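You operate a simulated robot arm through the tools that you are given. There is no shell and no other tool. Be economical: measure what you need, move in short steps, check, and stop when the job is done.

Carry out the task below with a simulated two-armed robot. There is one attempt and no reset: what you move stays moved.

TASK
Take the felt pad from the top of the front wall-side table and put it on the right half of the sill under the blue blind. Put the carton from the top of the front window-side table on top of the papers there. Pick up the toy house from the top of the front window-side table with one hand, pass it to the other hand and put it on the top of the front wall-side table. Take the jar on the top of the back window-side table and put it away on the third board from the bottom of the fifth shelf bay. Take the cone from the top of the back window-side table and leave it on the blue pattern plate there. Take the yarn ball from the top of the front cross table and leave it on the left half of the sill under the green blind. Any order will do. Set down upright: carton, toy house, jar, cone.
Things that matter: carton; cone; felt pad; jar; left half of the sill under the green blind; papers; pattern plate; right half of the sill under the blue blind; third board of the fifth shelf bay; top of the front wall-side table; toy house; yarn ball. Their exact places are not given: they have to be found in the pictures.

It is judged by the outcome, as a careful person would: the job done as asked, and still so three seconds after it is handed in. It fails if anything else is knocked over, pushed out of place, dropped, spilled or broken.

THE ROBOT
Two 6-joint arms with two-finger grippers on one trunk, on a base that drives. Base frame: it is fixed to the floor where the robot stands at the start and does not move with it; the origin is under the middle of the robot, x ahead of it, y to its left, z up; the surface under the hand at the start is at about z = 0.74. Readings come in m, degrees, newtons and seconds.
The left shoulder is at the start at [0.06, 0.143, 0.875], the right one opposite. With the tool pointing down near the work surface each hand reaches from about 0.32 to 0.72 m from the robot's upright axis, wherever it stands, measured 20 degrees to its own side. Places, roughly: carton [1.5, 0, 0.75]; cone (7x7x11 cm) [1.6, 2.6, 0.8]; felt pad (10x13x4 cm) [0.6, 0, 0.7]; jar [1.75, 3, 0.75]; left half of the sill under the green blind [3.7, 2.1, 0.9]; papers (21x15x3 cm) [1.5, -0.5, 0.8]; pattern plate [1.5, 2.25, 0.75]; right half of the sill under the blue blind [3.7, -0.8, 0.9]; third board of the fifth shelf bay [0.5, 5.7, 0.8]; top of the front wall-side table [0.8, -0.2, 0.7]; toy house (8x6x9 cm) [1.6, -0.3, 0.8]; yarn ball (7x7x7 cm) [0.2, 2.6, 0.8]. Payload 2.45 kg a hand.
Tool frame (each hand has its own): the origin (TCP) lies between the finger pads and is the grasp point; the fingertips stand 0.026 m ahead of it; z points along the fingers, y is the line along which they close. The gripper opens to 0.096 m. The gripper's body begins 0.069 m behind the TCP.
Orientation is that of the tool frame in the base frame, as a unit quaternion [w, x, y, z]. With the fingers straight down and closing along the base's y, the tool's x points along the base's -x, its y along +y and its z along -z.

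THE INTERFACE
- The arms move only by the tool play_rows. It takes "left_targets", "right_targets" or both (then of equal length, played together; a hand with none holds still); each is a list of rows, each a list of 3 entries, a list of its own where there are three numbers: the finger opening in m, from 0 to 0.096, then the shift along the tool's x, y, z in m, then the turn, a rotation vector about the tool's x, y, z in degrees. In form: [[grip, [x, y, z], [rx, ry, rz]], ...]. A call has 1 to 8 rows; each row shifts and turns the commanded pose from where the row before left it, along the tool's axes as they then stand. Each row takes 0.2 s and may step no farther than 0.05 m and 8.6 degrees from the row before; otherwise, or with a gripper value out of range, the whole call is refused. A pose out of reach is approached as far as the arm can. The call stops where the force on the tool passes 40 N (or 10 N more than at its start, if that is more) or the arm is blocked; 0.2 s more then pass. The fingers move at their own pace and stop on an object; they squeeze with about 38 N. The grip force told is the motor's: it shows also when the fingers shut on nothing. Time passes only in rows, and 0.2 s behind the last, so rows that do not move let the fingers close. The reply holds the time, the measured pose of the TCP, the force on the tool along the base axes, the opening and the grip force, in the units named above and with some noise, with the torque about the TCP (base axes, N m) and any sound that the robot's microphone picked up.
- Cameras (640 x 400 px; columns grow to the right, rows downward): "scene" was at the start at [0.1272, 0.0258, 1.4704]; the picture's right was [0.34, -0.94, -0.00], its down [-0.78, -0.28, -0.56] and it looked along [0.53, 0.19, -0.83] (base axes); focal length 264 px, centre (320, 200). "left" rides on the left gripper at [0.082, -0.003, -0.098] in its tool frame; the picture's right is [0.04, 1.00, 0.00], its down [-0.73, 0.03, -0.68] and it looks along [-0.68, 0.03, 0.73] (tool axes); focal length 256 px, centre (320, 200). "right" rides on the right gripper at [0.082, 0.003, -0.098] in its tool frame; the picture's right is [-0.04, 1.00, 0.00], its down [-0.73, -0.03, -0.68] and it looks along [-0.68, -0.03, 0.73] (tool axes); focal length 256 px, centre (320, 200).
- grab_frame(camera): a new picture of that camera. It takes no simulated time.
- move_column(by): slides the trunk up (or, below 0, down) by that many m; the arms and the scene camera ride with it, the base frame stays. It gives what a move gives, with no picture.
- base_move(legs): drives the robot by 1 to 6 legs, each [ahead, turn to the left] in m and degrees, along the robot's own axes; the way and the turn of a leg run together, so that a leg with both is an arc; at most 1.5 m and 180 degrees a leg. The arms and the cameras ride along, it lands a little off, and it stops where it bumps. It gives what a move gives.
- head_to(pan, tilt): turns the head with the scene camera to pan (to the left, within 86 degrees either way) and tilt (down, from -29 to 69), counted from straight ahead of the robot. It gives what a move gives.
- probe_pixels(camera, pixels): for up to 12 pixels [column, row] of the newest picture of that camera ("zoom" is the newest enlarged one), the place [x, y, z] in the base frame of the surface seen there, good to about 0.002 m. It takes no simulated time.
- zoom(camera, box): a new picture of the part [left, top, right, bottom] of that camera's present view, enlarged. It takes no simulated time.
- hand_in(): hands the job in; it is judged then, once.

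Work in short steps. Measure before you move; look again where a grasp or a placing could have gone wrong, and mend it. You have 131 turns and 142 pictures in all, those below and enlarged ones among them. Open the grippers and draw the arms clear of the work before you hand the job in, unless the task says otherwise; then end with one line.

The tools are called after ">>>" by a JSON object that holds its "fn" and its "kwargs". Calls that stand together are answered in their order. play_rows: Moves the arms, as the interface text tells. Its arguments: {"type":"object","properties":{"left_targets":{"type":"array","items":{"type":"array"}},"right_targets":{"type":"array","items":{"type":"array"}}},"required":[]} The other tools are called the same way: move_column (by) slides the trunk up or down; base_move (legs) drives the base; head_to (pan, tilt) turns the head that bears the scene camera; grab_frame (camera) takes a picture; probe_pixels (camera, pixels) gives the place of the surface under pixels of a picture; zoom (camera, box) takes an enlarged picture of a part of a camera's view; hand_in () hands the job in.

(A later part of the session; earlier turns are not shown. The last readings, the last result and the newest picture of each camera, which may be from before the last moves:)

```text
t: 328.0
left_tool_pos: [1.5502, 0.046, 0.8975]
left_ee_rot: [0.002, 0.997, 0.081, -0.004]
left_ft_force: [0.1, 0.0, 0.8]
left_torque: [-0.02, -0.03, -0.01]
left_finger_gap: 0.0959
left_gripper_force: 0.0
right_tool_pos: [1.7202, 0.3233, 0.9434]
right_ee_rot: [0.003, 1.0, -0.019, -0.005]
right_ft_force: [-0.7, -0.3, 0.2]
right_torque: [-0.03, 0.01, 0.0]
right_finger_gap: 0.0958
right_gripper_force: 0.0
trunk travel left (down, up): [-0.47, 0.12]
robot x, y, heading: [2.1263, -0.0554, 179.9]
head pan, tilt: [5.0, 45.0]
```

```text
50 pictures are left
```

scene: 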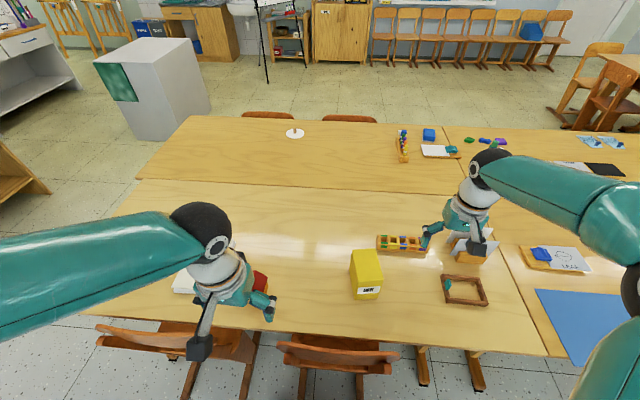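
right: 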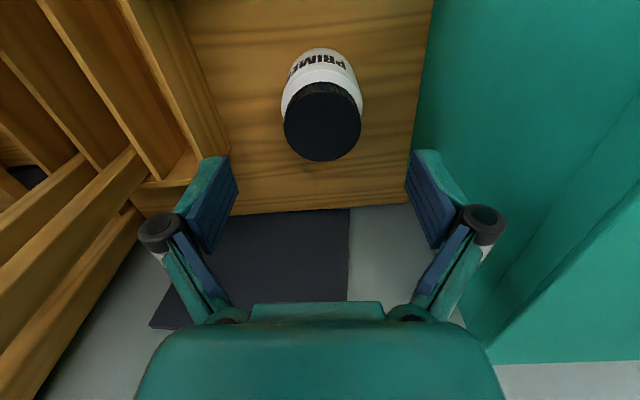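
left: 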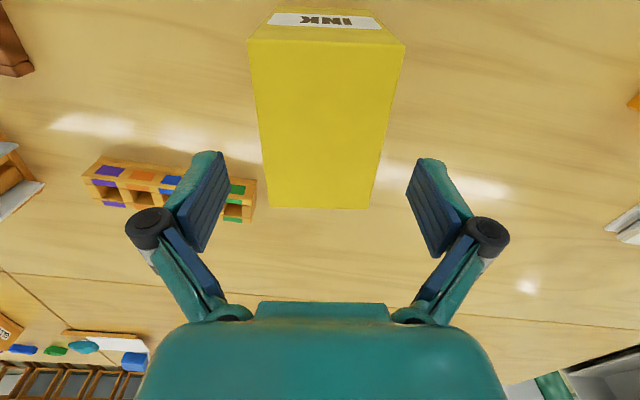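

Centred and aligned. Descend 82 mm and grip.

>>> {"fn": "play_rows", "kwargs": {"left_targets": [[0.096, [0, 0, 0.04], [0, 0, 0]], [0.096, [0, 0, 0.042], [0, 0, 0]], [0.04, [0, 0, 0], [0, 0, 0]], [0.04, [0, 0, 0], [0, 0, 0]], [0.04, [0, 0, 0], [0, 0, 0]], [0.04, [0, 0, -0.04], [0, 0, 0]], [0.04, [0, 0, -0.03], [0, 0, 0]]]}}

>>> {"fn": "grab_frame", "kwargs": {"camera": "left"}}

>>> {"fn": "grab_frame", "kwargs": {"camera": "scene"}}

```text
t: 329.6
left_tool_pos: [1.5504, 0.049, 0.8841]
left_ee_rot: [0.003, 0.997, 0.08, -0.003]
left_ft_force: [0.0, -0.3, -4.8]
left_torque: [0.0, -0.03, 0.01]
left_finger_gap: 0.0747
left_gripper_force: 37.7
right_tool_pos: [1.7191, 0.3249, 0.9435]
right_ee_rot: [0.002, 1.0, -0.019, -0.005]
right_ft_force: [0.1, -0.2, 0.4]
right_torque: [0.01, 0.0, 0.01]
right_finger_gap: 0.096
right_gripper_force: 0.0
trunk travel left (down, up): [-0.47, 0.12]
robot x, y, heading: [2.1226, -0.057, 180.1]
head pan, tilt: [5.0, 45.0]
```

```text
49 pictures are left
```

left: 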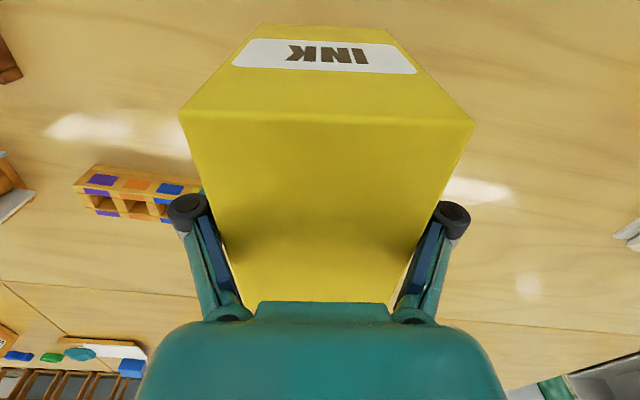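

```text
48 pictures are left
```

scene: 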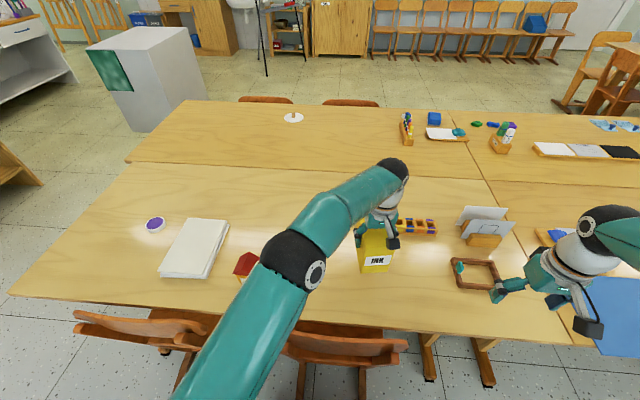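

The carton is held (gap 0.0747). I measure the papers' corners for placement.

>>> {"fn": "zoom", "kwargs": {"camera": "scene", "box": [120, 195, 280, 295]}}

>>> {"fn": "probe_pixels", "kwargs": {"camera": "scene", "pixels": [[188, 220], [225, 224], [206, 272], [160, 268], [195, 247], [246, 262], [243, 278], [258, 262], [155, 224]]}}

```text
4.00 times, centred on (200, 245) of scene
```

zoom: 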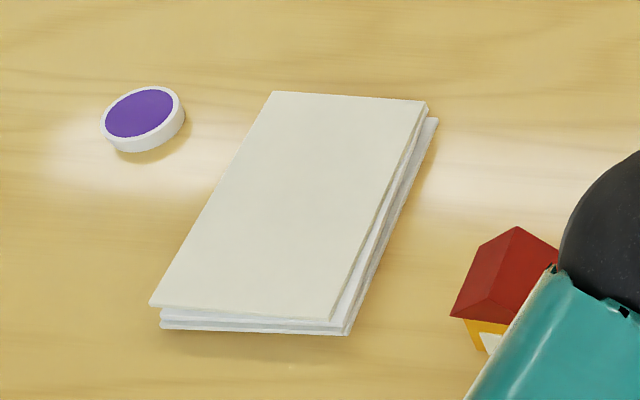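

```text
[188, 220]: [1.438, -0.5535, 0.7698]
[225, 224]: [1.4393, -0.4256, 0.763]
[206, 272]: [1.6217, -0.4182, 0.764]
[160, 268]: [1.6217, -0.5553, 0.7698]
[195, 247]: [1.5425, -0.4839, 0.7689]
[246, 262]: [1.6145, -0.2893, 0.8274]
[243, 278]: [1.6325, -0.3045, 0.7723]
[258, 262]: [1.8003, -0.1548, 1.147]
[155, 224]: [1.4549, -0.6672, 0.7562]
```

Papers: x 1.43–1.63, y -0.56…-0.43, top z 0.770. I raise with the column (clear of the house), carry the carton sideways to (1.555, -0.48).

>>> {"fn": "move_column", "kwargs": {"by": 0.09}}

>>> {"fn": "play_rows", "kwargs": {"left_targets": [[0.04, [-0.0073, 0.0475, 0], [0, 0, 0]], [0.04, [-0.0073, 0.0475, 0], [0, 0, 0]], [0.04, [-0.0073, 0.0475, 0], [0, 0, 0]], [0.04, [-0.0073, 0.0475, 0], [0, 0, 0]], [0.04, [-0.0073, 0.0475, 0], [0, 0, 0]], [0.04, [-0.0073, 0.0475, 0], [0, 0, 0]], [0.04, [-0.0073, 0.0475, 0], [0, 0, 0]], [0.04, [-0.0073, 0.0475, 0], [0, 0, 0]]]}}

>>> {"fn": "play_rows", "kwargs": {"left_targets": [[0.04, [-0.0073, 0.0475, 0], [0, 0, 0]], [0.04, [-0.0073, 0.0475, 0], [0, 0, 0]], [0.04, [-0.0073, 0.0475, 0], [0, 0, 0]]]}}

>>> {"fn": "grab_frame", "kwargs": {"camera": "scene"}}

```text
t: 330.9
left_tool_pos: [1.5493, 0.0486, 0.9747]
left_ee_rot: [0.003, 0.997, 0.081, -0.005]
left_ft_force: [-0.7, 0.0, -4.8]
left_torque: [-0.04, -0.02, -0.01]
left_finger_gap: 0.0743
left_gripper_force: 38.0
right_tool_pos: [1.7185, 0.3236, 1.0339]
right_ee_rot: [0.002, 1.0, -0.019, -0.004]
right_ft_force: [-0.1, 0.0, -1.0]
right_torque: [-0.01, -0.03, 0.0]
right_finger_gap: 0.0962
right_gripper_force: 0.1
trunk travel left (down, up): [-0.56, 0.03]
robot x, y, heading: [2.1275, -0.0536, 179.7]
head pan, tilt: [5.0, 45.0]
```

```text
t: 332.7
left_tool_pos: [1.5558, -0.3355, 0.9761]
left_ee_rot: [0.001, 0.997, 0.081, -0.005]
left_ft_force: [-0.4, -0.2, -5.8]
left_torque: [0.04, -0.04, 0.01]
left_finger_gap: 0.0747
left_gripper_force: 37.8
right_tool_pos: [1.7199, 0.323, 1.0343]
right_ee_rot: [0.003, 1.0, -0.019, -0.005]
right_ft_force: [0.4, -1.5, 0.2]
right_torque: [0.01, -0.03, 0.02]
right_finger_gap: 0.0958
right_gripper_force: 0.2
trunk travel left (down, up): [-0.56, 0.03]
robot x, y, heading: [2.1284, -0.0525, 179.6]
head pan, tilt: [5.0, 45.0]
```

```text
t: 333.5
left_tool_pos: [1.5562, -0.4833, 0.9745]
left_ee_rot: [0.001, 0.997, 0.082, -0.003]
left_ft_force: [-0.7, -1.0, -4.9]
left_torque: [0.03, 0.01, 0.01]
left_finger_gap: 0.0746
left_gripper_force: 38.2
right_tool_pos: [1.7194, 0.3217, 1.0339]
right_ee_rot: [0.002, 1.0, -0.019, -0.004]
right_ft_force: [0.5, -0.9, 0.1]
right_torque: [0.03, 0.03, 0.0]
right_finger_gap: 0.096
right_gripper_force: 0.1
trunk travel left (down, up): [-0.56, 0.03]
robot x, y, heading: [2.129, -0.0525, 179.5]
head pan, tilt: [5.0, 45.0]
```

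```text
46 pictures are left
```

scene: 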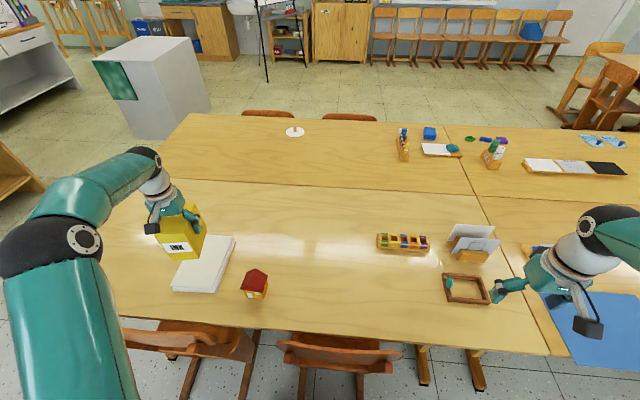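

>>> {"fn": "move_column", "kwargs": {"by": -0.09}}

>>> {"fn": "play_rows", "kwargs": {"left_targets": [[0.04, [0, 0, 0.025], [0, 0, 0]], [0.04, [0, 0, 0.01], [0, 0, 0]]]}}

>>> {"fn": "zoom", "kwargs": {"camera": "scene", "box": [90, 170, 290, 295]}}

```text
t: 334.7
left_tool_pos: [1.5567, -0.4821, 0.8866]
left_ee_rot: [0.001, 0.997, 0.081, -0.004]
left_ft_force: [0.3, 0.0, -4.8]
left_torque: [0.0, 0.02, 0.02]
left_finger_gap: 0.0744
left_gripper_force: 37.9
right_tool_pos: [1.7203, 0.3247, 0.9433]
right_ee_rot: [0.003, 1.0, -0.019, -0.005]
right_ft_force: [-0.2, -0.4, -0.1]
right_torque: [0.01, 0.01, -0.04]
right_finger_gap: 0.0961
right_gripper_force: 0.2
trunk travel left (down, up): [-0.47, 0.12]
robot x, y, heading: [2.1283, -0.0524, 179.9]
head pan, tilt: [5.0, 45.0]
```

```text
t: 335.3
left_tool_pos: [1.5547, -0.4825, 0.8508]
left_ee_rot: [0.003, 0.997, 0.081, -0.005]
left_ft_force: [-0.7, 0.6, 0.4]
left_torque: [0.24, -0.22, 0.03]
left_finger_gap: 0.0748
left_gripper_force: 37.7
right_tool_pos: [1.7204, 0.3248, 0.945]
right_ee_rot: [0.003, 1.0, -0.02, -0.006]
right_ft_force: [0.1, 0.1, -1.1]
right_torque: [-0.03, 0.01, 0.0]
right_finger_gap: 0.0962
right_gripper_force: 0.0
trunk travel left (down, up): [-0.47, 0.12]
robot x, y, heading: [2.1285, -0.0571, 179.9]
head pan, tilt: [5.0, 45.0]
```

```text
3.20 times, centred on (190, 232) of scene
```

zoom: 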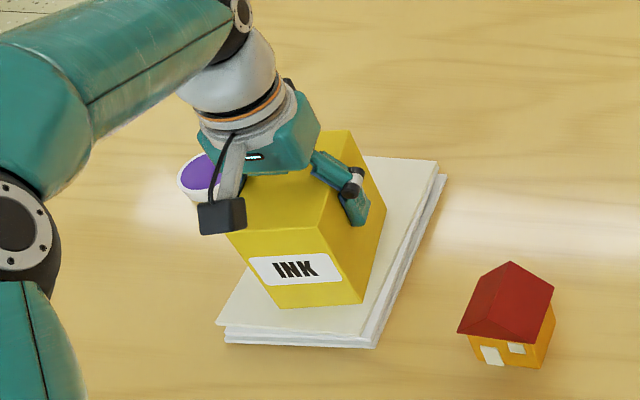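

Contact has begun (load gone). I press 2 mm, release and rise.

>>> {"fn": "play_rows", "kwargs": {"left_targets": [[0.04, [0, 0, 0.002], [0, 0, 0]], [0.085, [0, 0, 0], [0, 0, 0]], [0.096, [0, 0, 0], [0, 0, 0]], [0.096, [0, 0, 0], [0, 0, 0]], [0.096, [0, 0, -0.03], [0, 0, 0]], [0.096, [0.005, 0, -0.035], [0, 0, 0]], [0.096, [0.015, 0, -0.025], [0, 0, 0]]]}}

>>> {"fn": "zoom", "kwargs": {"camera": "scene", "box": [90, 170, 290, 295]}}

```text
t: 336.9
left_tool_pos: [1.5785, -0.4792, 0.9402]
left_ee_rot: [0.002, 0.997, 0.08, -0.005]
left_ft_force: [0.2, 0.2, 1.2]
left_torque: [-0.01, 0.01, 0.04]
left_finger_gap: 0.0962
left_gripper_force: 0.0
right_tool_pos: [1.7203, 0.3243, 0.9457]
right_ee_rot: [0.003, 1.0, -0.019, -0.005]
right_ft_force: [0.0, -0.9, 0.7]
right_torque: [0.0, 0.02, 0.02]
right_finger_gap: 0.0961
right_gripper_force: 0.1
trunk travel left (down, up): [-0.47, 0.12]
robot x, y, heading: [2.1236, -0.056, 180.0]
head pan, tilt: [5.0, 45.0]
```

```text
3.20 times, centred on (190, 232) of scene
```

zoom: 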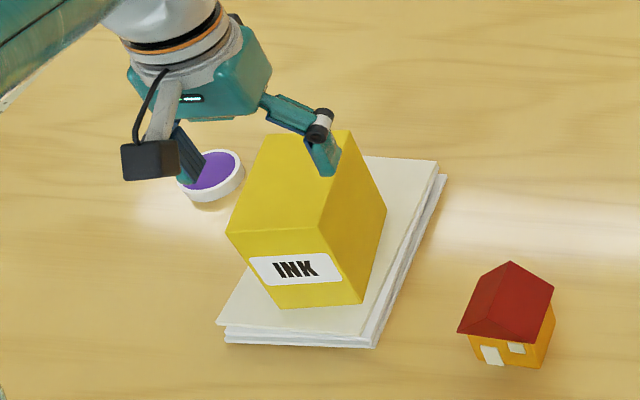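

The carton stands on the papers. Now the left hand goes above the toy house for a close look.

>>> {"fn": "play_rows", "kwargs": {"left_targets": [[0.096, [0.03, 0, -0.04], [0, 0, 0]], [0.096, [0.0114, -0.044, 0], [0, 0, 0]], [0.096, [0.0114, -0.044, 0], [0, 0, 0]], [0.096, [0.0114, -0.044, 0], [0, 0, 0]], [0.096, [0.0114, -0.044, 0], [0, 0, 0]]]}}

>>> {"fn": "grab_frame", "kwargs": {"camera": "left"}}

```text
t: 338.1
left_tool_pos: [1.6237, -0.292, 0.9806]
left_ee_rot: [0.001, 0.997, 0.082, -0.005]
left_ft_force: [0.4, -0.5, -0.2]
left_torque: [0.02, -0.02, 0.02]
left_finger_gap: 0.096
left_gripper_force: 0.1
right_tool_pos: [1.7204, 0.3251, 0.944]
right_ee_rot: [0.004, 1.0, -0.02, -0.005]
right_ft_force: [0.6, 0.5, -0.2]
right_torque: [0.02, 0.04, 0.0]
right_finger_gap: 0.096
right_gripper_force: 0.1
trunk travel left (down, up): [-0.47, 0.12]
robot x, y, heading: [2.1253, -0.0531, 179.9]
head pan, tilt: [5.0, 45.0]
```

```text
43 pictures are left
```

left: 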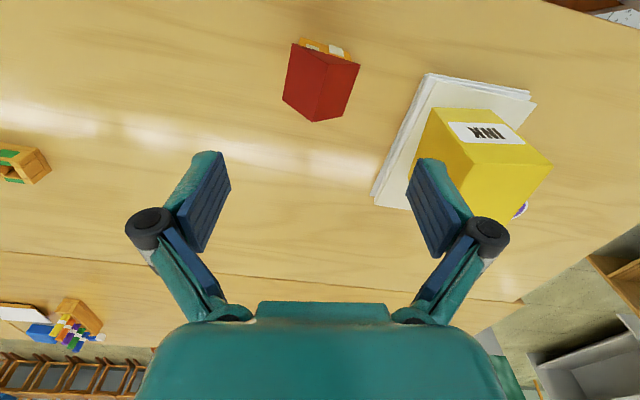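

>>> {"fn": "zoom", "kwargs": {"camera": "left", "box": [260, 30, 380, 130]}}

>>> {"fn": "probe_pixels", "kwargs": {"camera": "left", "pixels": [[285, 98], [313, 120], [347, 115], [358, 66], [330, 57], [296, 46], [318, 95], [322, 48], [345, 56]]}}

```text
4.00 times, centred on (320, 80) of left
```

zoom: 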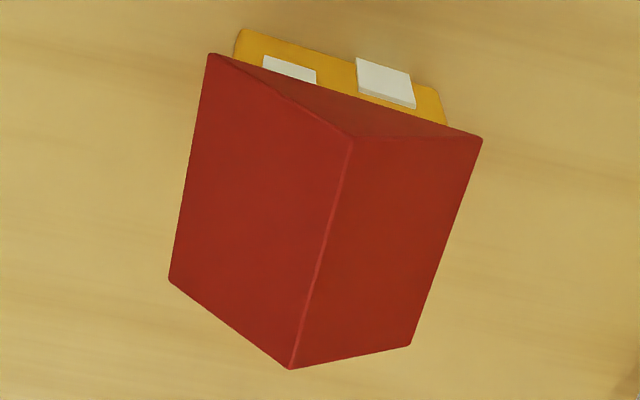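

```text
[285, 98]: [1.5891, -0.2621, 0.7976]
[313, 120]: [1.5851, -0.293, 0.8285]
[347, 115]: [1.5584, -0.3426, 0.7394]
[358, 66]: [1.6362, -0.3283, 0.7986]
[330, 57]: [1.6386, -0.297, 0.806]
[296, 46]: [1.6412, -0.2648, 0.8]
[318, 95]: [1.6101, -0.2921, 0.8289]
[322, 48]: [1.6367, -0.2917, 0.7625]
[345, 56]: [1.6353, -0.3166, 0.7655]
```

I look closely at the house's gable and wall to plan the two grips for the hand-over.

>>> {"fn": "zoom", "kwargs": {"camera": "scene", "box": [214, 255, 294, 305]}}

>>> {"fn": "probe_pixels", "kwargs": {"camera": "zoom", "pixels": [[330, 120], [320, 200], [225, 210], [400, 210], [320, 250], [290, 280], [350, 290], [240, 300], [390, 290], [320, 330]]}}

```text
8.00 times, centred on (254, 280) of scene
```

zoom: 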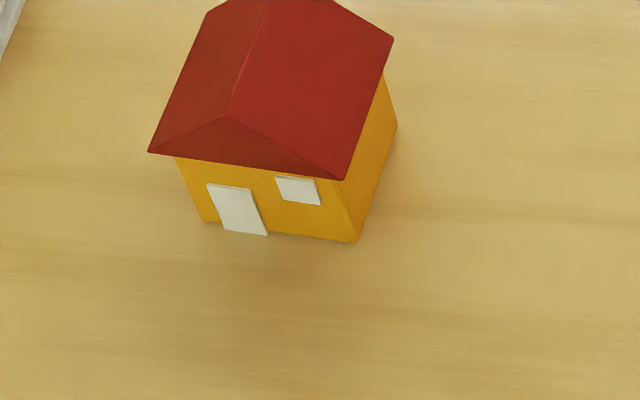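

```text
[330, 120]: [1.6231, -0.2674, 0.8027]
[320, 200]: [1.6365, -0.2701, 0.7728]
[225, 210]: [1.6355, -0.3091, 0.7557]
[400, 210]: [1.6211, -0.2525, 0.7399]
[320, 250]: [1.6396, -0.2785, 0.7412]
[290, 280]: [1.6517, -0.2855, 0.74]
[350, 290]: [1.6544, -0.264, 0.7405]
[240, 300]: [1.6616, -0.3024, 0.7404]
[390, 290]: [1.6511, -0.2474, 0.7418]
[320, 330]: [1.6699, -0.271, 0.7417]
```

Roof overhangs the walls ≈5 mm. Plan: the right hand grips the low walls from the right side, strongly tilted (camera side up); the left then takes the roof gables from above. First I test the right hand's tilted pose in free air.

>>> {"fn": "play_rows", "kwargs": {"right_targets": [[0.096, [0, 0, 0], [0, 0, 8.5]], [0.096, [0, 0, 0], [0, 0, 8.5]], [0.096, [0, 0, 0], [0, 0, 8.5]], [0.096, [0, 0, 0], [0, 0, 8.5]], [0.096, [0, 0, 0], [0, 0, 8.5]], [0.096, [0, 0, 0], [0, 0, 8.5]], [0.096, [0, 0, 0], [0, 0, 8.5]], [0.096, [0, 0, 0], [0, 0, 8.5]]], "left_targets": [[0.096, [0, 0.03, 0], [0, 0, 0]], [0.096, [0.02, 0.03, -0.02], [0, 0, 0]], [0.096, [0.02, 0.03, -0.02], [0, 0, 0]], [0.096, [0.03, 0.03, -0.02], [0, 0, 0]], [0.096, [0.03, 0.03, -0.02], [0, 0, 0]], [0.096, [0, 0, 0], [0, 0, 0]], [0.096, [0, 0, 0], [0, 0, 0]], [0.096, [0, 0, 0], [0, 0, 0]]]}}

>>> {"fn": "play_rows", "kwargs": {"right_targets": [[0.096, [0, 0, 0], [0, 0, 8.5]], [0.096, [0, 0, 0], [0, 0, 8.5]], [0.096, [0, 0, 0], [0, 0, 7.2]], [0.096, [0, 0, 0], [0, 8.5, 0]], [0.096, [0, 0, 0], [0, 8.5, 0]], [0.096, [0, 0, 0], [0, 8.5, 0]], [0.096, [0, 0, 0], [0, 8.5, 0]]]}}

>>> {"fn": "play_rows", "kwargs": {"right_targets": [[0.096, [0, 0, 0], [0, 8.5, 0]], [0.096, [0, 0, 0], [0, 8.5, 0]], [0.096, [0, 0, 0], [0, 8.5, 0]], [0.096, [0, 0, 0], [0, 2.5, 0]]]}}

>>> {"fn": "grab_frame", "kwargs": {"camera": "scene"}}

```text
t: 339.9
left_tool_pos: [1.7453, -0.4256, 1.058]
left_ee_rot: [0.002, 0.997, 0.081, -0.005]
left_ft_force: [0.0, 0.5, 0.0]
left_torque: [0.05, 0.0, 0.01]
left_finger_gap: 0.096
left_gripper_force: 0.1
right_tool_pos: [1.7202, 0.3244, 0.9434]
right_ee_rot: [0.005, 0.818, -0.575, -0.004]
right_ft_force: [0.4, -0.1, 1.0]
right_torque: [-0.01, -0.02, 0.04]
right_finger_gap: 0.0962
right_gripper_force: 0.1
trunk travel left (down, up): [-0.47, 0.12]
robot x, y, heading: [2.1265, -0.0551, 180.1]
head pan, tilt: [5.0, 45.0]
```

```text
t: 341.5
left_tool_pos: [1.7447, -0.425, 1.0573]
left_ee_rot: [0.001, 0.997, 0.08, -0.005]
left_ft_force: [0.1, 0.2, -0.7]
left_torque: [0.01, 0.03, 0.02]
left_finger_gap: 0.0959
left_gripper_force: 0.0
right_tool_pos: [1.7205, 0.3244, 0.9446]
right_ee_rot: [-0.222, -0.65, 0.699, -0.198]
right_ft_force: [0.1, -0.3, 0.2]
right_torque: [-0.01, -0.01, -0.01]
right_finger_gap: 0.0961
right_gripper_force: 0.2
trunk travel left (down, up): [-0.47, 0.12]
robot x, y, heading: [2.1258, -0.0543, 179.9]
head pan, tilt: [5.0, 45.0]
```

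```text
t: 342.5
left_tool_pos: [1.746, -0.4256, 1.0576]
left_ee_rot: [0.002, 0.997, 0.081, -0.004]
left_ft_force: [0.4, -0.3, 0.5]
left_torque: [0.03, 0.01, -0.03]
left_finger_gap: 0.0959
left_gripper_force: 0.1
right_tool_pos: [1.7208, 0.3246, 0.9444]
right_ee_rot: [-0.384, -0.583, 0.625, -0.349]
right_ft_force: [-0.4, -0.6, -0.3]
right_torque: [0.0, -0.01, -0.01]
right_finger_gap: 0.0958
right_gripper_force: 0.1
trunk travel left (down, up): [-0.47, 0.12]
robot x, y, heading: [2.1268, -0.0543, 179.8]
head pan, tilt: [5.0, 45.0]
```

```text
40 pictures are left
```

scene: 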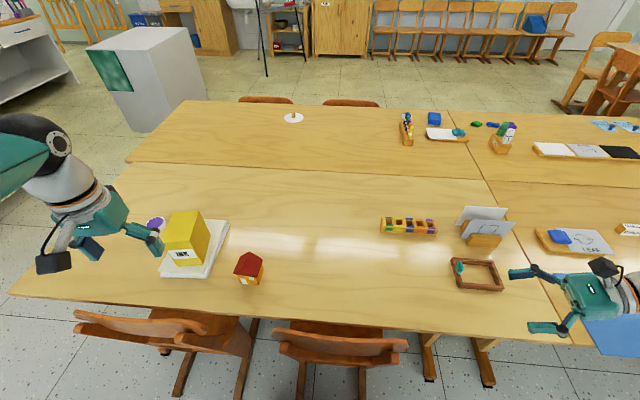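

The tilted pose works (fingers 27° below horizontal, closing along the gable normal). I bring the right hand to a pre-grasp 12 cm to the right of the house.

>>> {"fn": "play_rows", "kwargs": {"right_targets": [[0.096, [0.0109, 0.0055, 0.045], [0, 0, 0]], [0.096, [0.0109, 0.0055, 0.045], [0, 0, 0]], [0.096, [0.0109, 0.0055, 0.045], [0, 0, 0]], [0.096, [0.0109, 0.0055, 0.045], [0, 0, 0]], [0.096, [0.0109, 0.0055, 0.045], [0, 0, 0]], [0.096, [0.0109, 0.0055, 0.045], [0, 0, 0]], [0.096, [0.0109, 0.0055, 0.045], [0, 0, 0]], [0.096, [0.0109, 0.0055, 0.045], [0, 0, 0]]]}}

>>> {"fn": "play_rows", "kwargs": {"right_targets": [[0.096, [0.0109, 0.0055, 0.045], [0, 0, 0]], [0.096, [0.0109, 0.0055, 0.045], [0, 0, 0]], [0.096, [0.0109, 0.0055, 0.045], [0, 0, 0]]]}}

>>> {"fn": "zoom", "kwargs": {"camera": "scene", "box": [180, 190, 420, 340]}}

>>> {"fn": "grab_frame", "kwargs": {"camera": "right"}}

```text
t: 344.3
left_tool_pos: [1.746, -0.4256, 1.0571]
left_ee_rot: [0.0, 0.997, 0.082, -0.005]
left_ft_force: [-0.1, 0.3, -1.0]
left_torque: [0.0, -0.03, -0.02]
left_finger_gap: 0.0961
left_gripper_force: 0.1
right_tool_pos: [1.6483, -0.0302, 0.8526]
right_ee_rot: [-0.382, -0.583, 0.626, -0.349]
right_ft_force: [-0.1, -0.2, -0.1]
right_torque: [-0.01, 0.01, 0.01]
right_finger_gap: 0.0959
right_gripper_force: 0.1
trunk travel left (down, up): [-0.47, 0.12]
robot x, y, heading: [2.1295, -0.0515, 179.8]
head pan, tilt: [5.0, 45.0]
```

```text
t: 345.1
left_tool_pos: [1.746, -0.4256, 1.0571]
left_ee_rot: [0.001, 0.997, 0.081, -0.004]
left_ft_force: [-0.4, 0.1, -0.4]
left_torque: [-0.03, -0.02, 0.02]
left_finger_gap: 0.0961
left_gripper_force: 0.1
right_tool_pos: [1.6227, -0.1674, 0.8182]
right_ee_rot: [-0.383, -0.583, 0.626, -0.349]
right_ft_force: [-0.9, -0.2, -0.7]
right_torque: [0.02, 0.02, 0.05]
right_finger_gap: 0.0959
right_gripper_force: 0.1
trunk travel left (down, up): [-0.47, 0.12]
robot x, y, heading: [2.1236, -0.054, 179.5]
head pan, tilt: [5.0, 45.0]
```

```text
2.67 times, centred on (300, 265) of scene
```

zoom: 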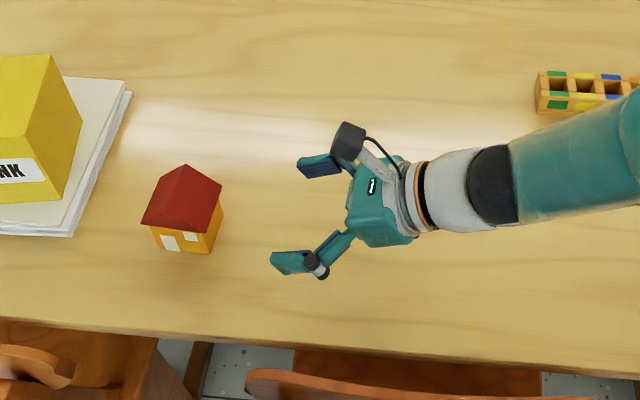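

```text
38 pictures are left
```

right: 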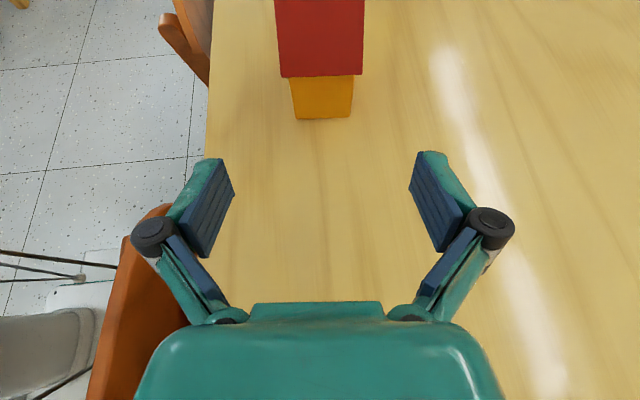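

The house is centred in the right camera's view. I verify wall, eave heights with probes.

>>> {"fn": "probe_pixels", "kwargs": {"camera": "right", "pixels": [[322, 100], [294, 95], [350, 95], [282, 74], [361, 72], [322, 73], [322, 84], [322, 116]]}}

```text
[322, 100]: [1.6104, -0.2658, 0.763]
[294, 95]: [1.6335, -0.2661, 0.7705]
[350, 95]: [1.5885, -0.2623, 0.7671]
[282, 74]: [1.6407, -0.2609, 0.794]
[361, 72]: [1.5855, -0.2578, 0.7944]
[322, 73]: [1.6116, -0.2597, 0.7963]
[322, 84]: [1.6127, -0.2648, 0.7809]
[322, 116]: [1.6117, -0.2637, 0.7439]
```

>>> {"fn": "play_rows", "kwargs": {"right_targets": [[0.096, [0.0027, 0.0014, 0.04], [0, 0, 0]], [0.096, [0.0027, 0.0014, 0.035], [0, 0, 0]], [0.096, [0, 0, 0.025], [0, 0, 0]], [0.096, [0, 0, 0.019], [0, 0, 0]]]}}

>>> {"fn": "grab_frame", "kwargs": {"camera": "right"}}

```text
t: 346.1
left_tool_pos: [1.7454, -0.4256, 1.0579]
left_ee_rot: [0.001, 0.997, 0.081, -0.004]
left_ft_force: [0.2, 0.1, 0.1]
left_torque: [0.01, 0.04, 0.01]
left_finger_gap: 0.096
left_gripper_force: 0.1
right_tool_pos: [1.61, -0.272, 0.7701]
right_ee_rot: [-0.383, -0.584, 0.626, -0.349]
right_ft_force: [-0.1, -0.8, -0.2]
right_torque: [0.02, -0.01, -0.02]
right_finger_gap: 0.0959
right_gripper_force: 0.1
trunk travel left (down, up): [-0.47, 0.12]
robot x, y, heading: [2.1232, -0.0519, 179.8]
head pan, tilt: [5.0, 45.0]
```

```text
37 pictures are left
```

right: 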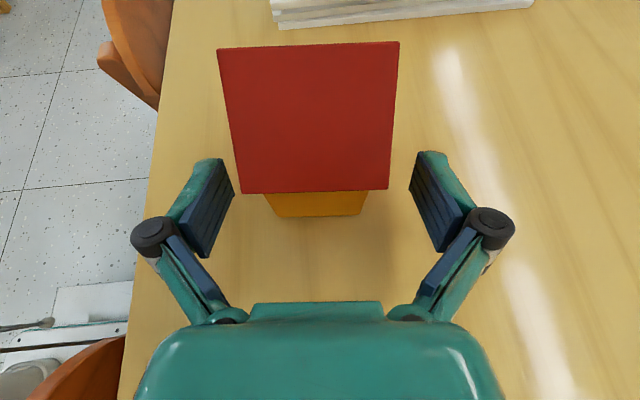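

>>> {"fn": "play_rows", "kwargs": {"right_targets": [[0.096, [-0.0013, 0, 0.002], [0, 0, 0]], [0.03, [0, 0, 0], [0, 0, 0]], [0.03, [0, 0, 0], [0, 0, 0]], [0.03, [0, 0, 0], [0, 0, 0]], [0.03, [0, 0, 0], [0, 0, 0]], [0.03, [0, 0, 0], [0, 0, 0]]]}}

>>> {"fn": "grab_frame", "kwargs": {"camera": "right"}}

```text
t: 347.5
left_tool_pos: [1.7458, -0.4252, 1.0588]
left_ee_rot: [0.002, 0.997, 0.082, -0.004]
left_ft_force: [0.4, -0.2, 0.5]
left_torque: [0.02, -0.03, -0.01]
left_finger_gap: 0.0959
left_gripper_force: 0.1
right_tool_pos: [1.6098, -0.2721, 0.7692]
right_ee_rot: [-0.383, -0.583, 0.626, -0.348]
right_ft_force: [0.0, -0.4, 0.4]
right_torque: [-0.09, -0.07, -0.03]
right_finger_gap: 0.0492
right_gripper_force: 38.0
trunk travel left (down, up): [-0.47, 0.12]
robot x, y, heading: [2.1252, -0.0524, 180.0]
head pan, tilt: [5.0, 45.0]
```

```text
36 pictures are left
```

right: 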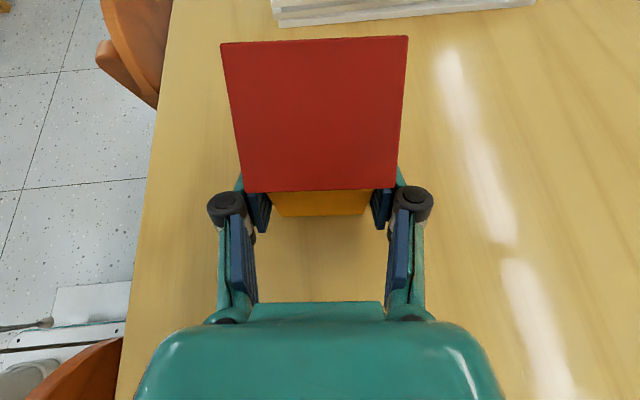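

Gripped on the walls (gap 0.049). I lift straight up 15 cm.

>>> {"fn": "play_rows", "kwargs": {"right_targets": [[0.03, [0.0222, 0.0003, -0.0115], [0, 0, 0]], [0.03, [0.0444, 0.0006, -0.0231], [0, 0, 0]], [0.03, [0.0444, 0.0006, -0.0231], [0, 0, 0]], [0.03, [0.0222, 0.0003, -0.0115], [0, 0, 0]]]}}

>>> {"fn": "grab_frame", "kwargs": {"camera": "right"}}

>>> {"fn": "grab_frame", "kwargs": {"camera": "scene"}}

```text
t: 348.5
left_tool_pos: [1.7449, -0.4246, 1.058]
left_ee_rot: [0.002, 0.997, 0.081, -0.004]
left_ft_force: [0.7, -0.1, 0.7]
left_torque: [0.02, 0.04, -0.01]
left_finger_gap: 0.0961
left_gripper_force: 0.1
right_tool_pos: [1.6092, -0.2734, 0.9192]
right_ee_rot: [-0.383, -0.583, 0.626, -0.348]
right_ft_force: [-0.5, -0.2, -0.6]
right_torque: [0.04, 0.03, -0.01]
right_finger_gap: 0.0488
right_gripper_force: 38.0
trunk travel left (down, up): [-0.47, 0.12]
robot x, y, heading: [2.1287, -0.0536, 179.9]
head pan, tilt: [5.0, 45.0]
```

```text
35 pictures are left
```

right: 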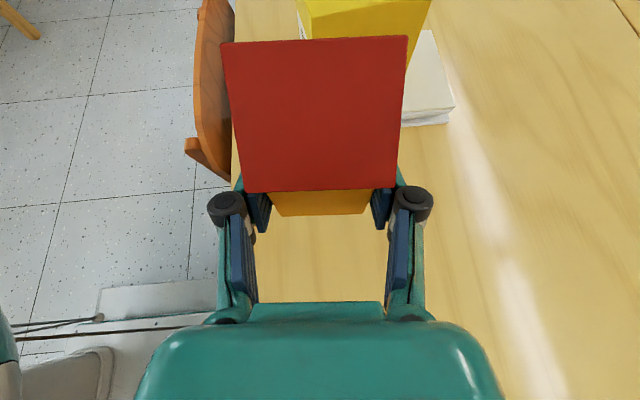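

```text
34 pictures are left
```

scene: 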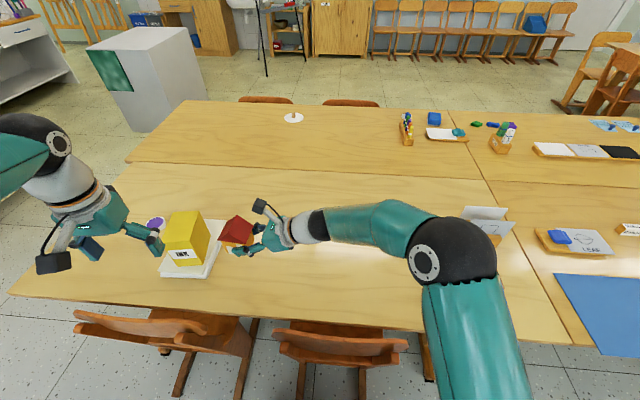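

The house is upright in the right hand. I move it to a free spot nearer the robot and yaw the left hand (tool x to the left).

>>> {"fn": "play_rows", "kwargs": {"right_targets": [[0.03, [-0.0102, -0.0096, -0.036], [0, 0, 0]], [0.03, [-0.0102, -0.0096, -0.036], [0, 0, 0]], [0.03, [-0.0102, -0.0096, -0.036], [0, 0, 0]], [0.03, [-0.0102, -0.0096, -0.036], [0, 0, 0]], [0.03, [0, 0, 0], [0, 0, 0]], [0.03, [0, 0, 0], [0, 0, 0]], [0.03, [0, 0, 0], [0, 0, 0]], [0.03, [0, 0, 0], [0, 0, 0]]], "left_targets": [[0.096, [0, 0, 0], [0, 0, 8.5]], [0.096, [0, 0, 0], [0, 0, 8.5]], [0.096, [0, 0, 0], [0, 0, 8.5]], [0.096, [0, 0, 0], [0, 0, 8.5]], [0.096, [0, 0, 0], [0, 0, 8.5]], [0.096, [0, 0, 0], [0, 0, 8.5]], [0.096, [0, 0, 0], [0, 0, 8.5]], [0.096, [0, 0, 0], [0, 0, 8.5]]]}}

>>> {"fn": "play_rows", "kwargs": {"left_targets": [[0.096, [0, 0, 0], [0, 0, 8.5]], [0.096, [0, 0, 0], [0, 0, 8.5]], [0.096, [0, 0, 0], [0, 0, 8.5]], [0.096, [0, 0, 0], [0, 0, 8.5]], [0.096, [0, 0, 0], [0, 0, 1.7]], [0.096, [0, 0, 0], [0, -7.4, 0]], [0.096, [0, 0, 0], [0, -7.3, 0]], [0.096, [0, 0, 0], [0, -7.3, 0]]]}}

>>> {"fn": "grab_frame", "kwargs": {"camera": "scene"}}

```text
t: 350.3
left_tool_pos: [1.7471, -0.4235, 1.0573]
left_ee_rot: [0.003, 0.871, -0.491, -0.003]
left_ft_force: [-0.3, 0.2, 0.3]
left_torque: [0.01, 0.01, 0.02]
left_finger_gap: 0.0959
left_gripper_force: 0.1
right_tool_pos: [1.6598, -0.129, 0.9489]
right_ee_rot: [-0.383, -0.583, 0.626, -0.348]
right_ft_force: [-0.4, -0.2, -1.3]
right_torque: [0.03, 0.03, -0.01]
right_finger_gap: 0.0491
right_gripper_force: 38.0
trunk travel left (down, up): [-0.47, 0.12]
robot x, y, heading: [2.1267, -0.0516, 179.9]
head pan, tilt: [5.0, 45.0]
```

```text
t: 352.1
left_tool_pos: [1.7476, -0.4234, 1.0564]
left_ee_rot: [0.137, -0.666, 0.721, 0.131]
left_ft_force: [0.1, 0.3, 0.3]
left_torque: [-0.02, -0.01, 0.0]
left_finger_gap: 0.0959
left_gripper_force: 0.1
right_tool_pos: [1.6605, -0.129, 0.9491]
right_ee_rot: [-0.382, -0.584, 0.626, -0.349]
right_ft_force: [0.0, 0.9, -1.2]
right_torque: [0.0, -0.03, 0.0]
right_finger_gap: 0.049
right_gripper_force: 38.2
trunk travel left (down, up): [-0.47, 0.12]
robot x, y, heading: [2.1271, -0.0547, 180.0]
head pan, tilt: [5.0, 45.0]
```

```text
33 pictures are left
```

scene: 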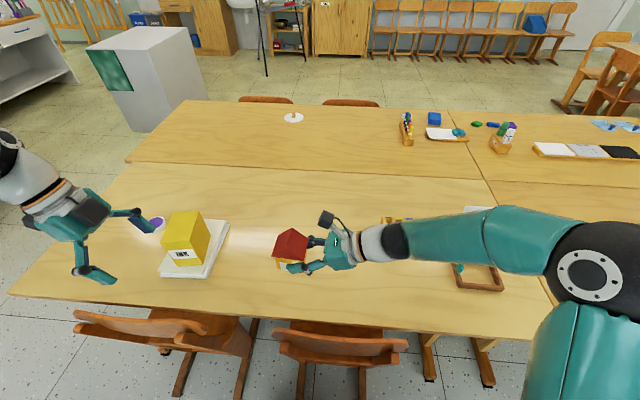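

Left tool axes are right. I bring the left hand to the pre-grasp 13 cm above-left of the roof.

>>> {"fn": "play_rows", "kwargs": {"left_targets": [[0.096, [-0.0432, 0.0213, 0.0047], [0, 0, 0]], [0.096, [-0.0432, 0.0213, 0.0047], [0, 0, 0]], [0.096, [-0.0432, 0.0213, 0.0047], [0, 0, 0]], [0.096, [-0.0432, 0.0213, 0.0047], [0, 0, 0]], [0.096, [-0.0432, 0.0213, 0.0047], [0, 0, 0]]]}}

>>> {"fn": "grab_frame", "kwargs": {"camera": "left"}}

>>> {"fn": "zoom", "kwargs": {"camera": "scene", "box": [180, 160, 420, 310]}}

```text
t: 353.3
left_tool_pos: [1.6578, -0.2067, 1.1167]
left_ee_rot: [0.136, -0.667, 0.721, 0.13]
left_ft_force: [0.1, -0.2, -0.3]
left_torque: [0.01, -0.02, -0.01]
left_finger_gap: 0.0963
left_gripper_force: 0.1
right_tool_pos: [1.6608, -0.1278, 0.9488]
right_ee_rot: [-0.382, -0.584, 0.625, -0.35]
right_ft_force: [-0.7, 0.5, -0.2]
right_torque: [-0.01, -0.03, 0.03]
right_finger_gap: 0.0494
right_gripper_force: 38.0
trunk travel left (down, up): [-0.47, 0.12]
robot x, y, heading: [2.125, -0.0522, 180.0]
head pan, tilt: [5.0, 45.0]
```

```text
32 pictures are left
```

left: 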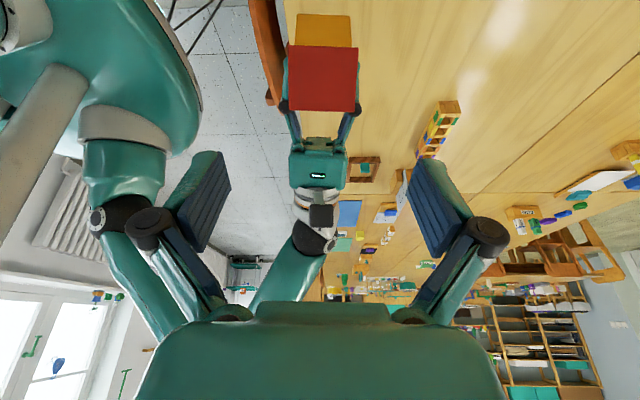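

```text
2.67 times, centred on (300, 235) of scene
```

zoom: 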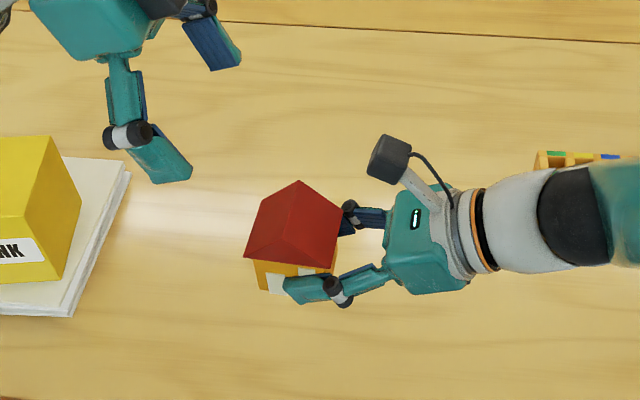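

>>> {"fn": "probe_pixels", "kwargs": {"camera": "left", "pixels": [[290, 106], [321, 108], [354, 107], [293, 50], [355, 52], [322, 30]]}}

>>> {"fn": "probe_pixels", "kwargs": {"camera": "zoom", "pixels": [[297, 184], [280, 226], [248, 256], [330, 262]]}}

```text
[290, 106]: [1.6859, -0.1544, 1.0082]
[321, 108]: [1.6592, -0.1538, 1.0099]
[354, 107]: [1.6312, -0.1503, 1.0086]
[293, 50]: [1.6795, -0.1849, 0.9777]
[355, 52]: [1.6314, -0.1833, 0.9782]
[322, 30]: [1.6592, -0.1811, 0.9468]
```

```text
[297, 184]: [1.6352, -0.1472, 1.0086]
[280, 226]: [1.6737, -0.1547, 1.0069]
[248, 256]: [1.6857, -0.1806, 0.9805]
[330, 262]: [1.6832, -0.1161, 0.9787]
```

Target for left TCP (1.659, -0.1585, 0.995): just 13 cm along the finger axis. Advance.

>>> {"fn": "play_rows", "kwargs": {"left_targets": [[0.096, [0.0006, 0.002, 0.04], [0, 0, 0]], [0.096, [0, 0, 0.04], [0, 0, 0]], [0.096, [0, 0, 0.03], [0, 0, 0]], [0.096, [0, 0, 0.0205], [0, 0, 0]]]}}

>>> {"fn": "grab_frame", "kwargs": {"camera": "left"}}

>>> {"fn": "zoom", "kwargs": {"camera": "scene", "box": [220, 180, 380, 280]}}

```text
t: 354.3
left_tool_pos: [1.659, -0.159, 0.9938]
left_ee_rot: [0.136, -0.666, 0.722, 0.131]
left_ft_force: [-0.9, 1.0, 0.2]
left_torque: [-0.02, -0.01, -0.03]
left_finger_gap: 0.0961
left_gripper_force: 0.2
right_tool_pos: [1.6615, -0.1285, 0.9494]
right_ee_rot: [-0.383, -0.583, 0.625, -0.35]
right_ft_force: [0.1, -0.5, -0.9]
right_torque: [0.02, -0.01, -0.02]
right_finger_gap: 0.049
right_gripper_force: 38.0
trunk travel left (down, up): [-0.47, 0.12]
robot x, y, heading: [2.1263, -0.0509, 179.8]
head pan, tilt: [5.0, 45.0]
```

```text
30 pictures are left
```

left: 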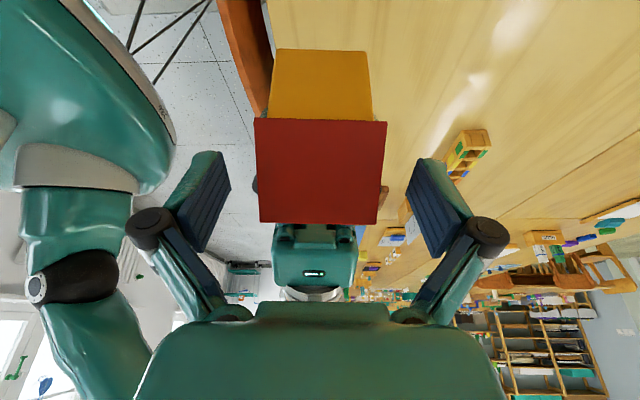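

```text
4.00 times, centred on (300, 230) of scene
```

zoom: 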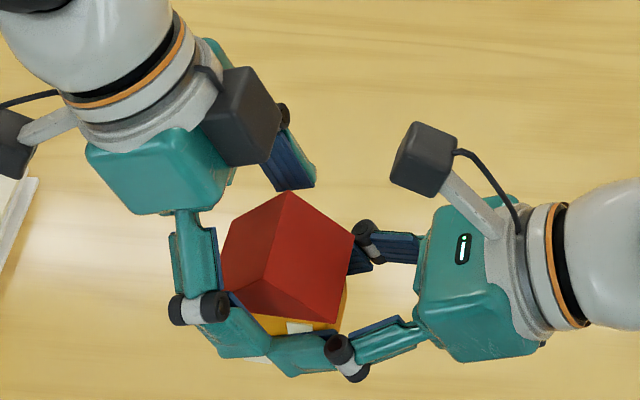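

Fingers of both hands are clear of each other. Close the left hand on the roof gables while the right still holds.

>>> {"fn": "play_rows", "kwargs": {"left_targets": [[0.07, [0, 0, 0], [0, 0, 0]], [0.04, [0, 0, 0], [0, 0, 0]], [0.03, [0, 0, 0], [0, 0, 0]], [0.03, [0, 0, 0], [0, 0, 0]], [0.03, [0, 0, 0], [0, 0, 0]]]}}

>>> {"fn": "zoom", "kwargs": {"camera": "scene", "box": [220, 180, 380, 280]}}

```text
t: 355.5
left_tool_pos: [1.6586, -0.1588, 0.9931]
left_ee_rot: [0.135, -0.667, 0.721, 0.131]
left_ft_force: [3.5, 0.3, 0.9]
left_torque: [-0.05, -0.13, -0.02]
left_finger_gap: 0.0573
left_gripper_force: 37.9
right_tool_pos: [1.6608, -0.128, 0.9492]
right_ee_rot: [-0.382, -0.583, 0.626, -0.349]
right_ft_force: [-3.1, -0.8, -1.5]
right_torque: [0.1, 0.05, -0.1]
right_finger_gap: 0.0492
right_gripper_force: 38.0
trunk travel left (down, up): [-0.47, 0.12]
robot x, y, heading: [2.1285, -0.0518, 180.0]
head pan, tilt: [5.0, 45.0]
```

```text
4.00 times, centred on (300, 230) of scene
```

zoom: 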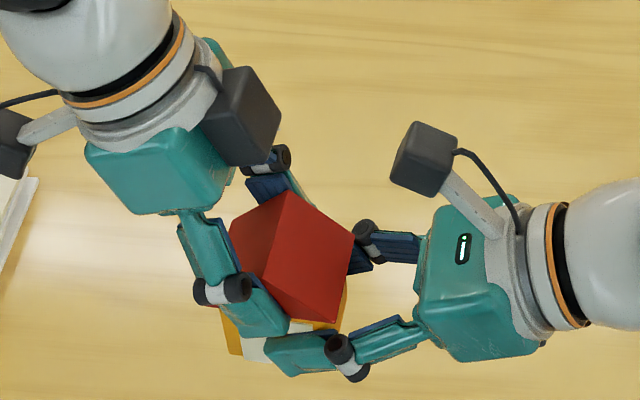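

The left holds the roof (gap 0.057). Open the right hand and withdraw along its finger axis.

>>> {"fn": "play_rows", "kwargs": {"right_targets": [[0.07, [0, 0, 0], [0, 0, 0]], [0.09, [0, 0, 0], [0, 0, 0]], [0.09, [0, 0, 0], [0, 0, 0]], [0.09, [0, 0, -0.03], [0, 0, 0]], [0.09, [0, 0, -0.045], [0, 0, 0]], [0.09, [0, 0, -0.045], [0, 0, 0]], [0.09, [0, 0, -0.045], [0, 0, 0]]]}}

>>> {"fn": "zoom", "kwargs": {"camera": "scene", "box": [180, 160, 420, 310]}}

>>> {"fn": "grab_frame", "kwargs": {"camera": "left"}}

```text
t: 357.1
left_tool_pos: [1.658, -0.1589, 0.9928]
left_ee_rot: [0.135, -0.666, 0.722, 0.131]
left_ft_force: [0.0, 0.5, -0.2]
left_torque: [-0.01, 0.01, 0.01]
left_finger_gap: 0.0572
left_gripper_force: 38.5
right_tool_pos: [1.6708, 0.0175, 1.0282]
right_ee_rot: [-0.382, -0.583, 0.626, -0.349]
right_ft_force: [0.2, -0.1, -0.5]
right_torque: [0.01, 0.01, -0.01]
right_finger_gap: 0.09
right_gripper_force: 0.0
trunk travel left (down, up): [-0.47, 0.12]
robot x, y, heading: [2.1252, -0.0491, 179.8]
head pan, tilt: [5.0, 45.0]
```

```text
2.67 times, centred on (300, 235) of scene
```

zoom: 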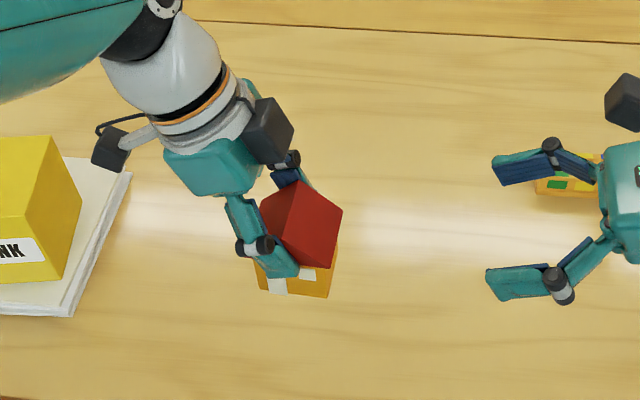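

```text
26 pictures are left
```

left: 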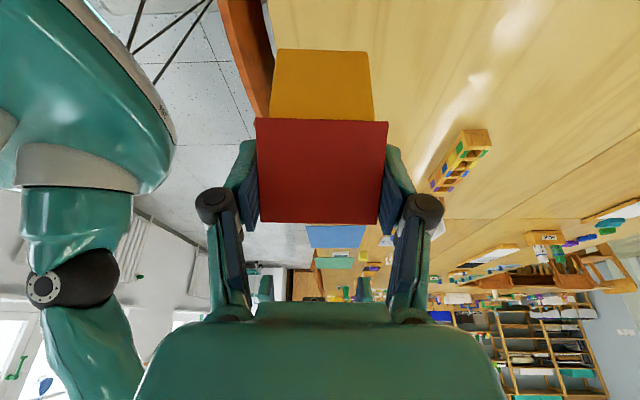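

The hand-over succeeded: the left holds the house upright. I raise the column, back off, and drive around the table's end to the wall-side table.

>>> {"fn": "move_column", "kwargs": {"by": 0.1}}

>>> {"fn": "base_move", "kwargs": {"legs": [[-0.35, 0], [0, 38], [0, 18]]}}

>>> {"fn": "base_move", "kwargs": {"legs": [[0, 34], [1.55, 0]]}}

```text
t: 358.4
left_tool_pos: [1.6584, -0.1582, 1.0931]
left_ee_rot: [0.135, -0.667, 0.721, 0.131]
left_ft_force: [0.0, -0.7, -1.2]
left_torque: [-0.01, 0.01, -0.01]
left_finger_gap: 0.0575
left_gripper_force: 37.6
right_tool_pos: [1.6687, 0.0165, 1.1251]
right_ee_rot: [-0.382, -0.583, 0.626, -0.349]
right_ft_force: [0.2, 0.4, 0.1]
right_torque: [-0.03, 0.01, -0.01]
right_finger_gap: 0.0904
right_gripper_force: 0.1
trunk travel left (down, up): [-0.57, 0.02]
robot x, y, heading: [2.1265, -0.0529, 180.0]
head pan, tilt: [5.0, 45.0]
```

```text
t: 363.9
left_tool_pos: [2.2998, -0.5007, 1.0938]
left_ee_rot: [-0.06, 0.925, -0.329, -0.179]
left_ft_force: [-0.4, 0.2, -0.9]
left_torque: [0.02, -0.02, -0.01]
left_finger_gap: 0.0569
left_gripper_force: 37.9
right_tool_pos: [2.1631, -0.3924, 1.1257]
right_ee_rot: [0.177, 0.807, -0.284, 0.486]
right_ft_force: [-0.3, 0.0, 0.3]
right_torque: [-0.02, 0.0, 0.03]
right_finger_gap: 0.0899
right_gripper_force: 0.1
trunk travel left (down, up): [-0.57, 0.02]
robot x, y, heading: [2.447, -0.0316, -124.7]
head pan, tilt: [5.0, 45.0]
```

```text
refused: 1.55 is not a number from -1.5 to 1.5
```

>>> {"fn": "base_move", "kwargs": {"legs": [[0, 34], [1.5, 0], [0.1, 0], [0, -38], [0, -20]]}}

>>> {"fn": "head_to", "kwargs": {"pan": -10, "tilt": 35}}

>>> {"fn": "grab_frame", "kwargs": {"camera": "scene"}}

```text
t: 377.3
left_tool_pos: [2.0891, -2.019, 1.0948]
left_ee_rot: [-0.096, 0.834, -0.518, -0.162]
left_ft_force: [0.4, -0.3, -1.0]
left_torque: [0.03, 0.02, -0.01]
left_finger_gap: 0.057
left_gripper_force: 37.8
right_tool_pos: [2.0101, -1.8645, 1.1262]
right_ee_rot: [0.276, 0.728, -0.448, 0.439]
right_ft_force: [-0.2, 0.5, -0.2]
right_torque: [-0.03, -0.04, -0.02]
right_finger_gap: 0.0902
right_gripper_force: 0.1
trunk travel left (down, up): [-0.57, 0.02]
robot x, y, heading: [2.4387, -1.6896, -149.4]
head pan, tilt: [5.0, 45.0]
```

```text
t: 378.1
left_tool_pos: [2.092, -2.0218, 1.0939]
left_ee_rot: [-0.095, 0.835, -0.517, -0.163]
left_ft_force: [0.6, -0.6, -1.8]
left_torque: [0.03, 0.07, 0.0]
left_finger_gap: 0.0571
left_gripper_force: 37.9
right_tool_pos: [2.0124, -1.8665, 1.1291]
right_ee_rot: [0.276, 0.729, -0.449, 0.437]
right_ft_force: [0.5, 0.3, 0.1]
right_torque: [0.02, 0.03, -0.01]
right_finger_gap: 0.0901
right_gripper_force: 0.0
trunk travel left (down, up): [-0.57, 0.02]
robot x, y, heading: [2.4424, -1.6905, -149.4]
head pan, tilt: [-10.0, 35.0]
```

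```text
25 pictures are left
```

scene: 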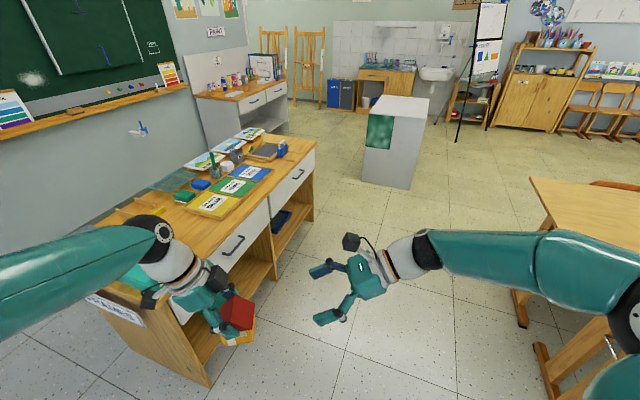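

>>> {"fn": "base_move", "kwargs": {"legs": [[0, -30.5], [1.45, 0], [0, -38], [0, -18]]}}

>>> {"fn": "base_move", "kwargs": {"legs": [[0, -34]]}}

>>> {"fn": "head_to", "kwargs": {"pan": 8, "tilt": 40}}

>>> {"fn": "grab_frame", "kwargs": {"camera": "scene"}}

```text
t: 390.2
left_tool_pos: [0.6513, -1.33, 1.0936]
left_ee_rot: [0.181, -0.237, 0.953, 0.049]
left_ft_force: [0.2, -0.3, -0.6]
left_torque: [-0.01, -0.02, 0.0]
left_finger_gap: 0.057
left_gripper_force: 37.7
right_tool_pos: [0.8048, -1.2475, 1.126]
right_ee_rot: [-0.503, -0.21, 0.83, -0.122]
right_ft_force: [0.0, 0.1, -0.3]
right_torque: [0.01, 0.0, 0.01]
right_finger_gap: 0.09
right_gripper_force: 0.2
trunk travel left (down, up): [-0.57, 0.02]
robot x, y, heading: [0.9541, -1.696, 122.1]
head pan, tilt: [-10.0, 35.0]
```

```text
t: 392.4
left_tool_pos: [0.9018, -1.2224, 1.0933]
left_ee_rot: [0.189, 0.046, 0.981, -0.005]
left_ft_force: [0.4, -0.6, -0.4]
left_torque: [0.01, 0.01, -0.03]
left_finger_gap: 0.0572
left_gripper_force: 37.8
right_tool_pos: [1.0748, -1.2364, 1.1276]
right_ee_rot: [-0.517, 0.037, 0.855, 0.027]
right_ft_force: [0.3, 0.3, -0.1]
right_torque: [0.0, 0.01, 0.01]
right_finger_gap: 0.09
right_gripper_force: 0.1
trunk travel left (down, up): [-0.57, 0.02]
robot x, y, heading: [0.9294, -1.6887, 89.2]
head pan, tilt: [-10.0, 35.0]
```

```text
t: 393.2
left_tool_pos: [0.8992, -1.2239, 1.0942]
left_ee_rot: [0.189, 0.047, 0.981, -0.004]
left_ft_force: [0.1, -0.2, -0.5]
left_torque: [0.0, -0.02, 0.01]
left_finger_gap: 0.0574
left_gripper_force: 37.8
right_tool_pos: [1.0738, -1.2392, 1.1284]
right_ee_rot: [-0.517, 0.037, 0.855, 0.027]
right_ft_force: [-0.4, 0.4, 0.3]
right_torque: [0.01, -0.02, 0.0]
right_finger_gap: 0.0902
right_gripper_force: 0.0
trunk travel left (down, up): [-0.57, 0.02]
robot x, y, heading: [0.9302, -1.691, 89.2]
head pan, tilt: [8.0, 40.0]
```

```text
24 pictures are left
```

scene: 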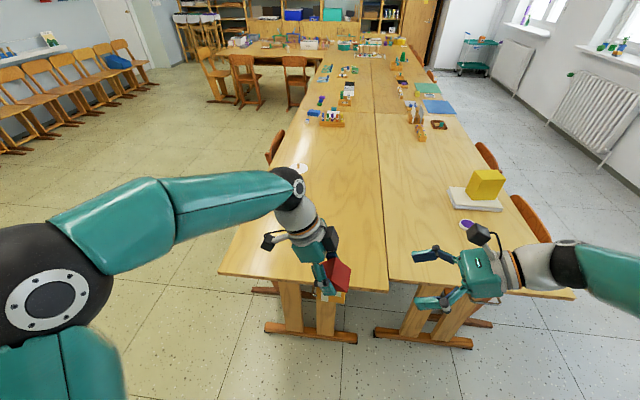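

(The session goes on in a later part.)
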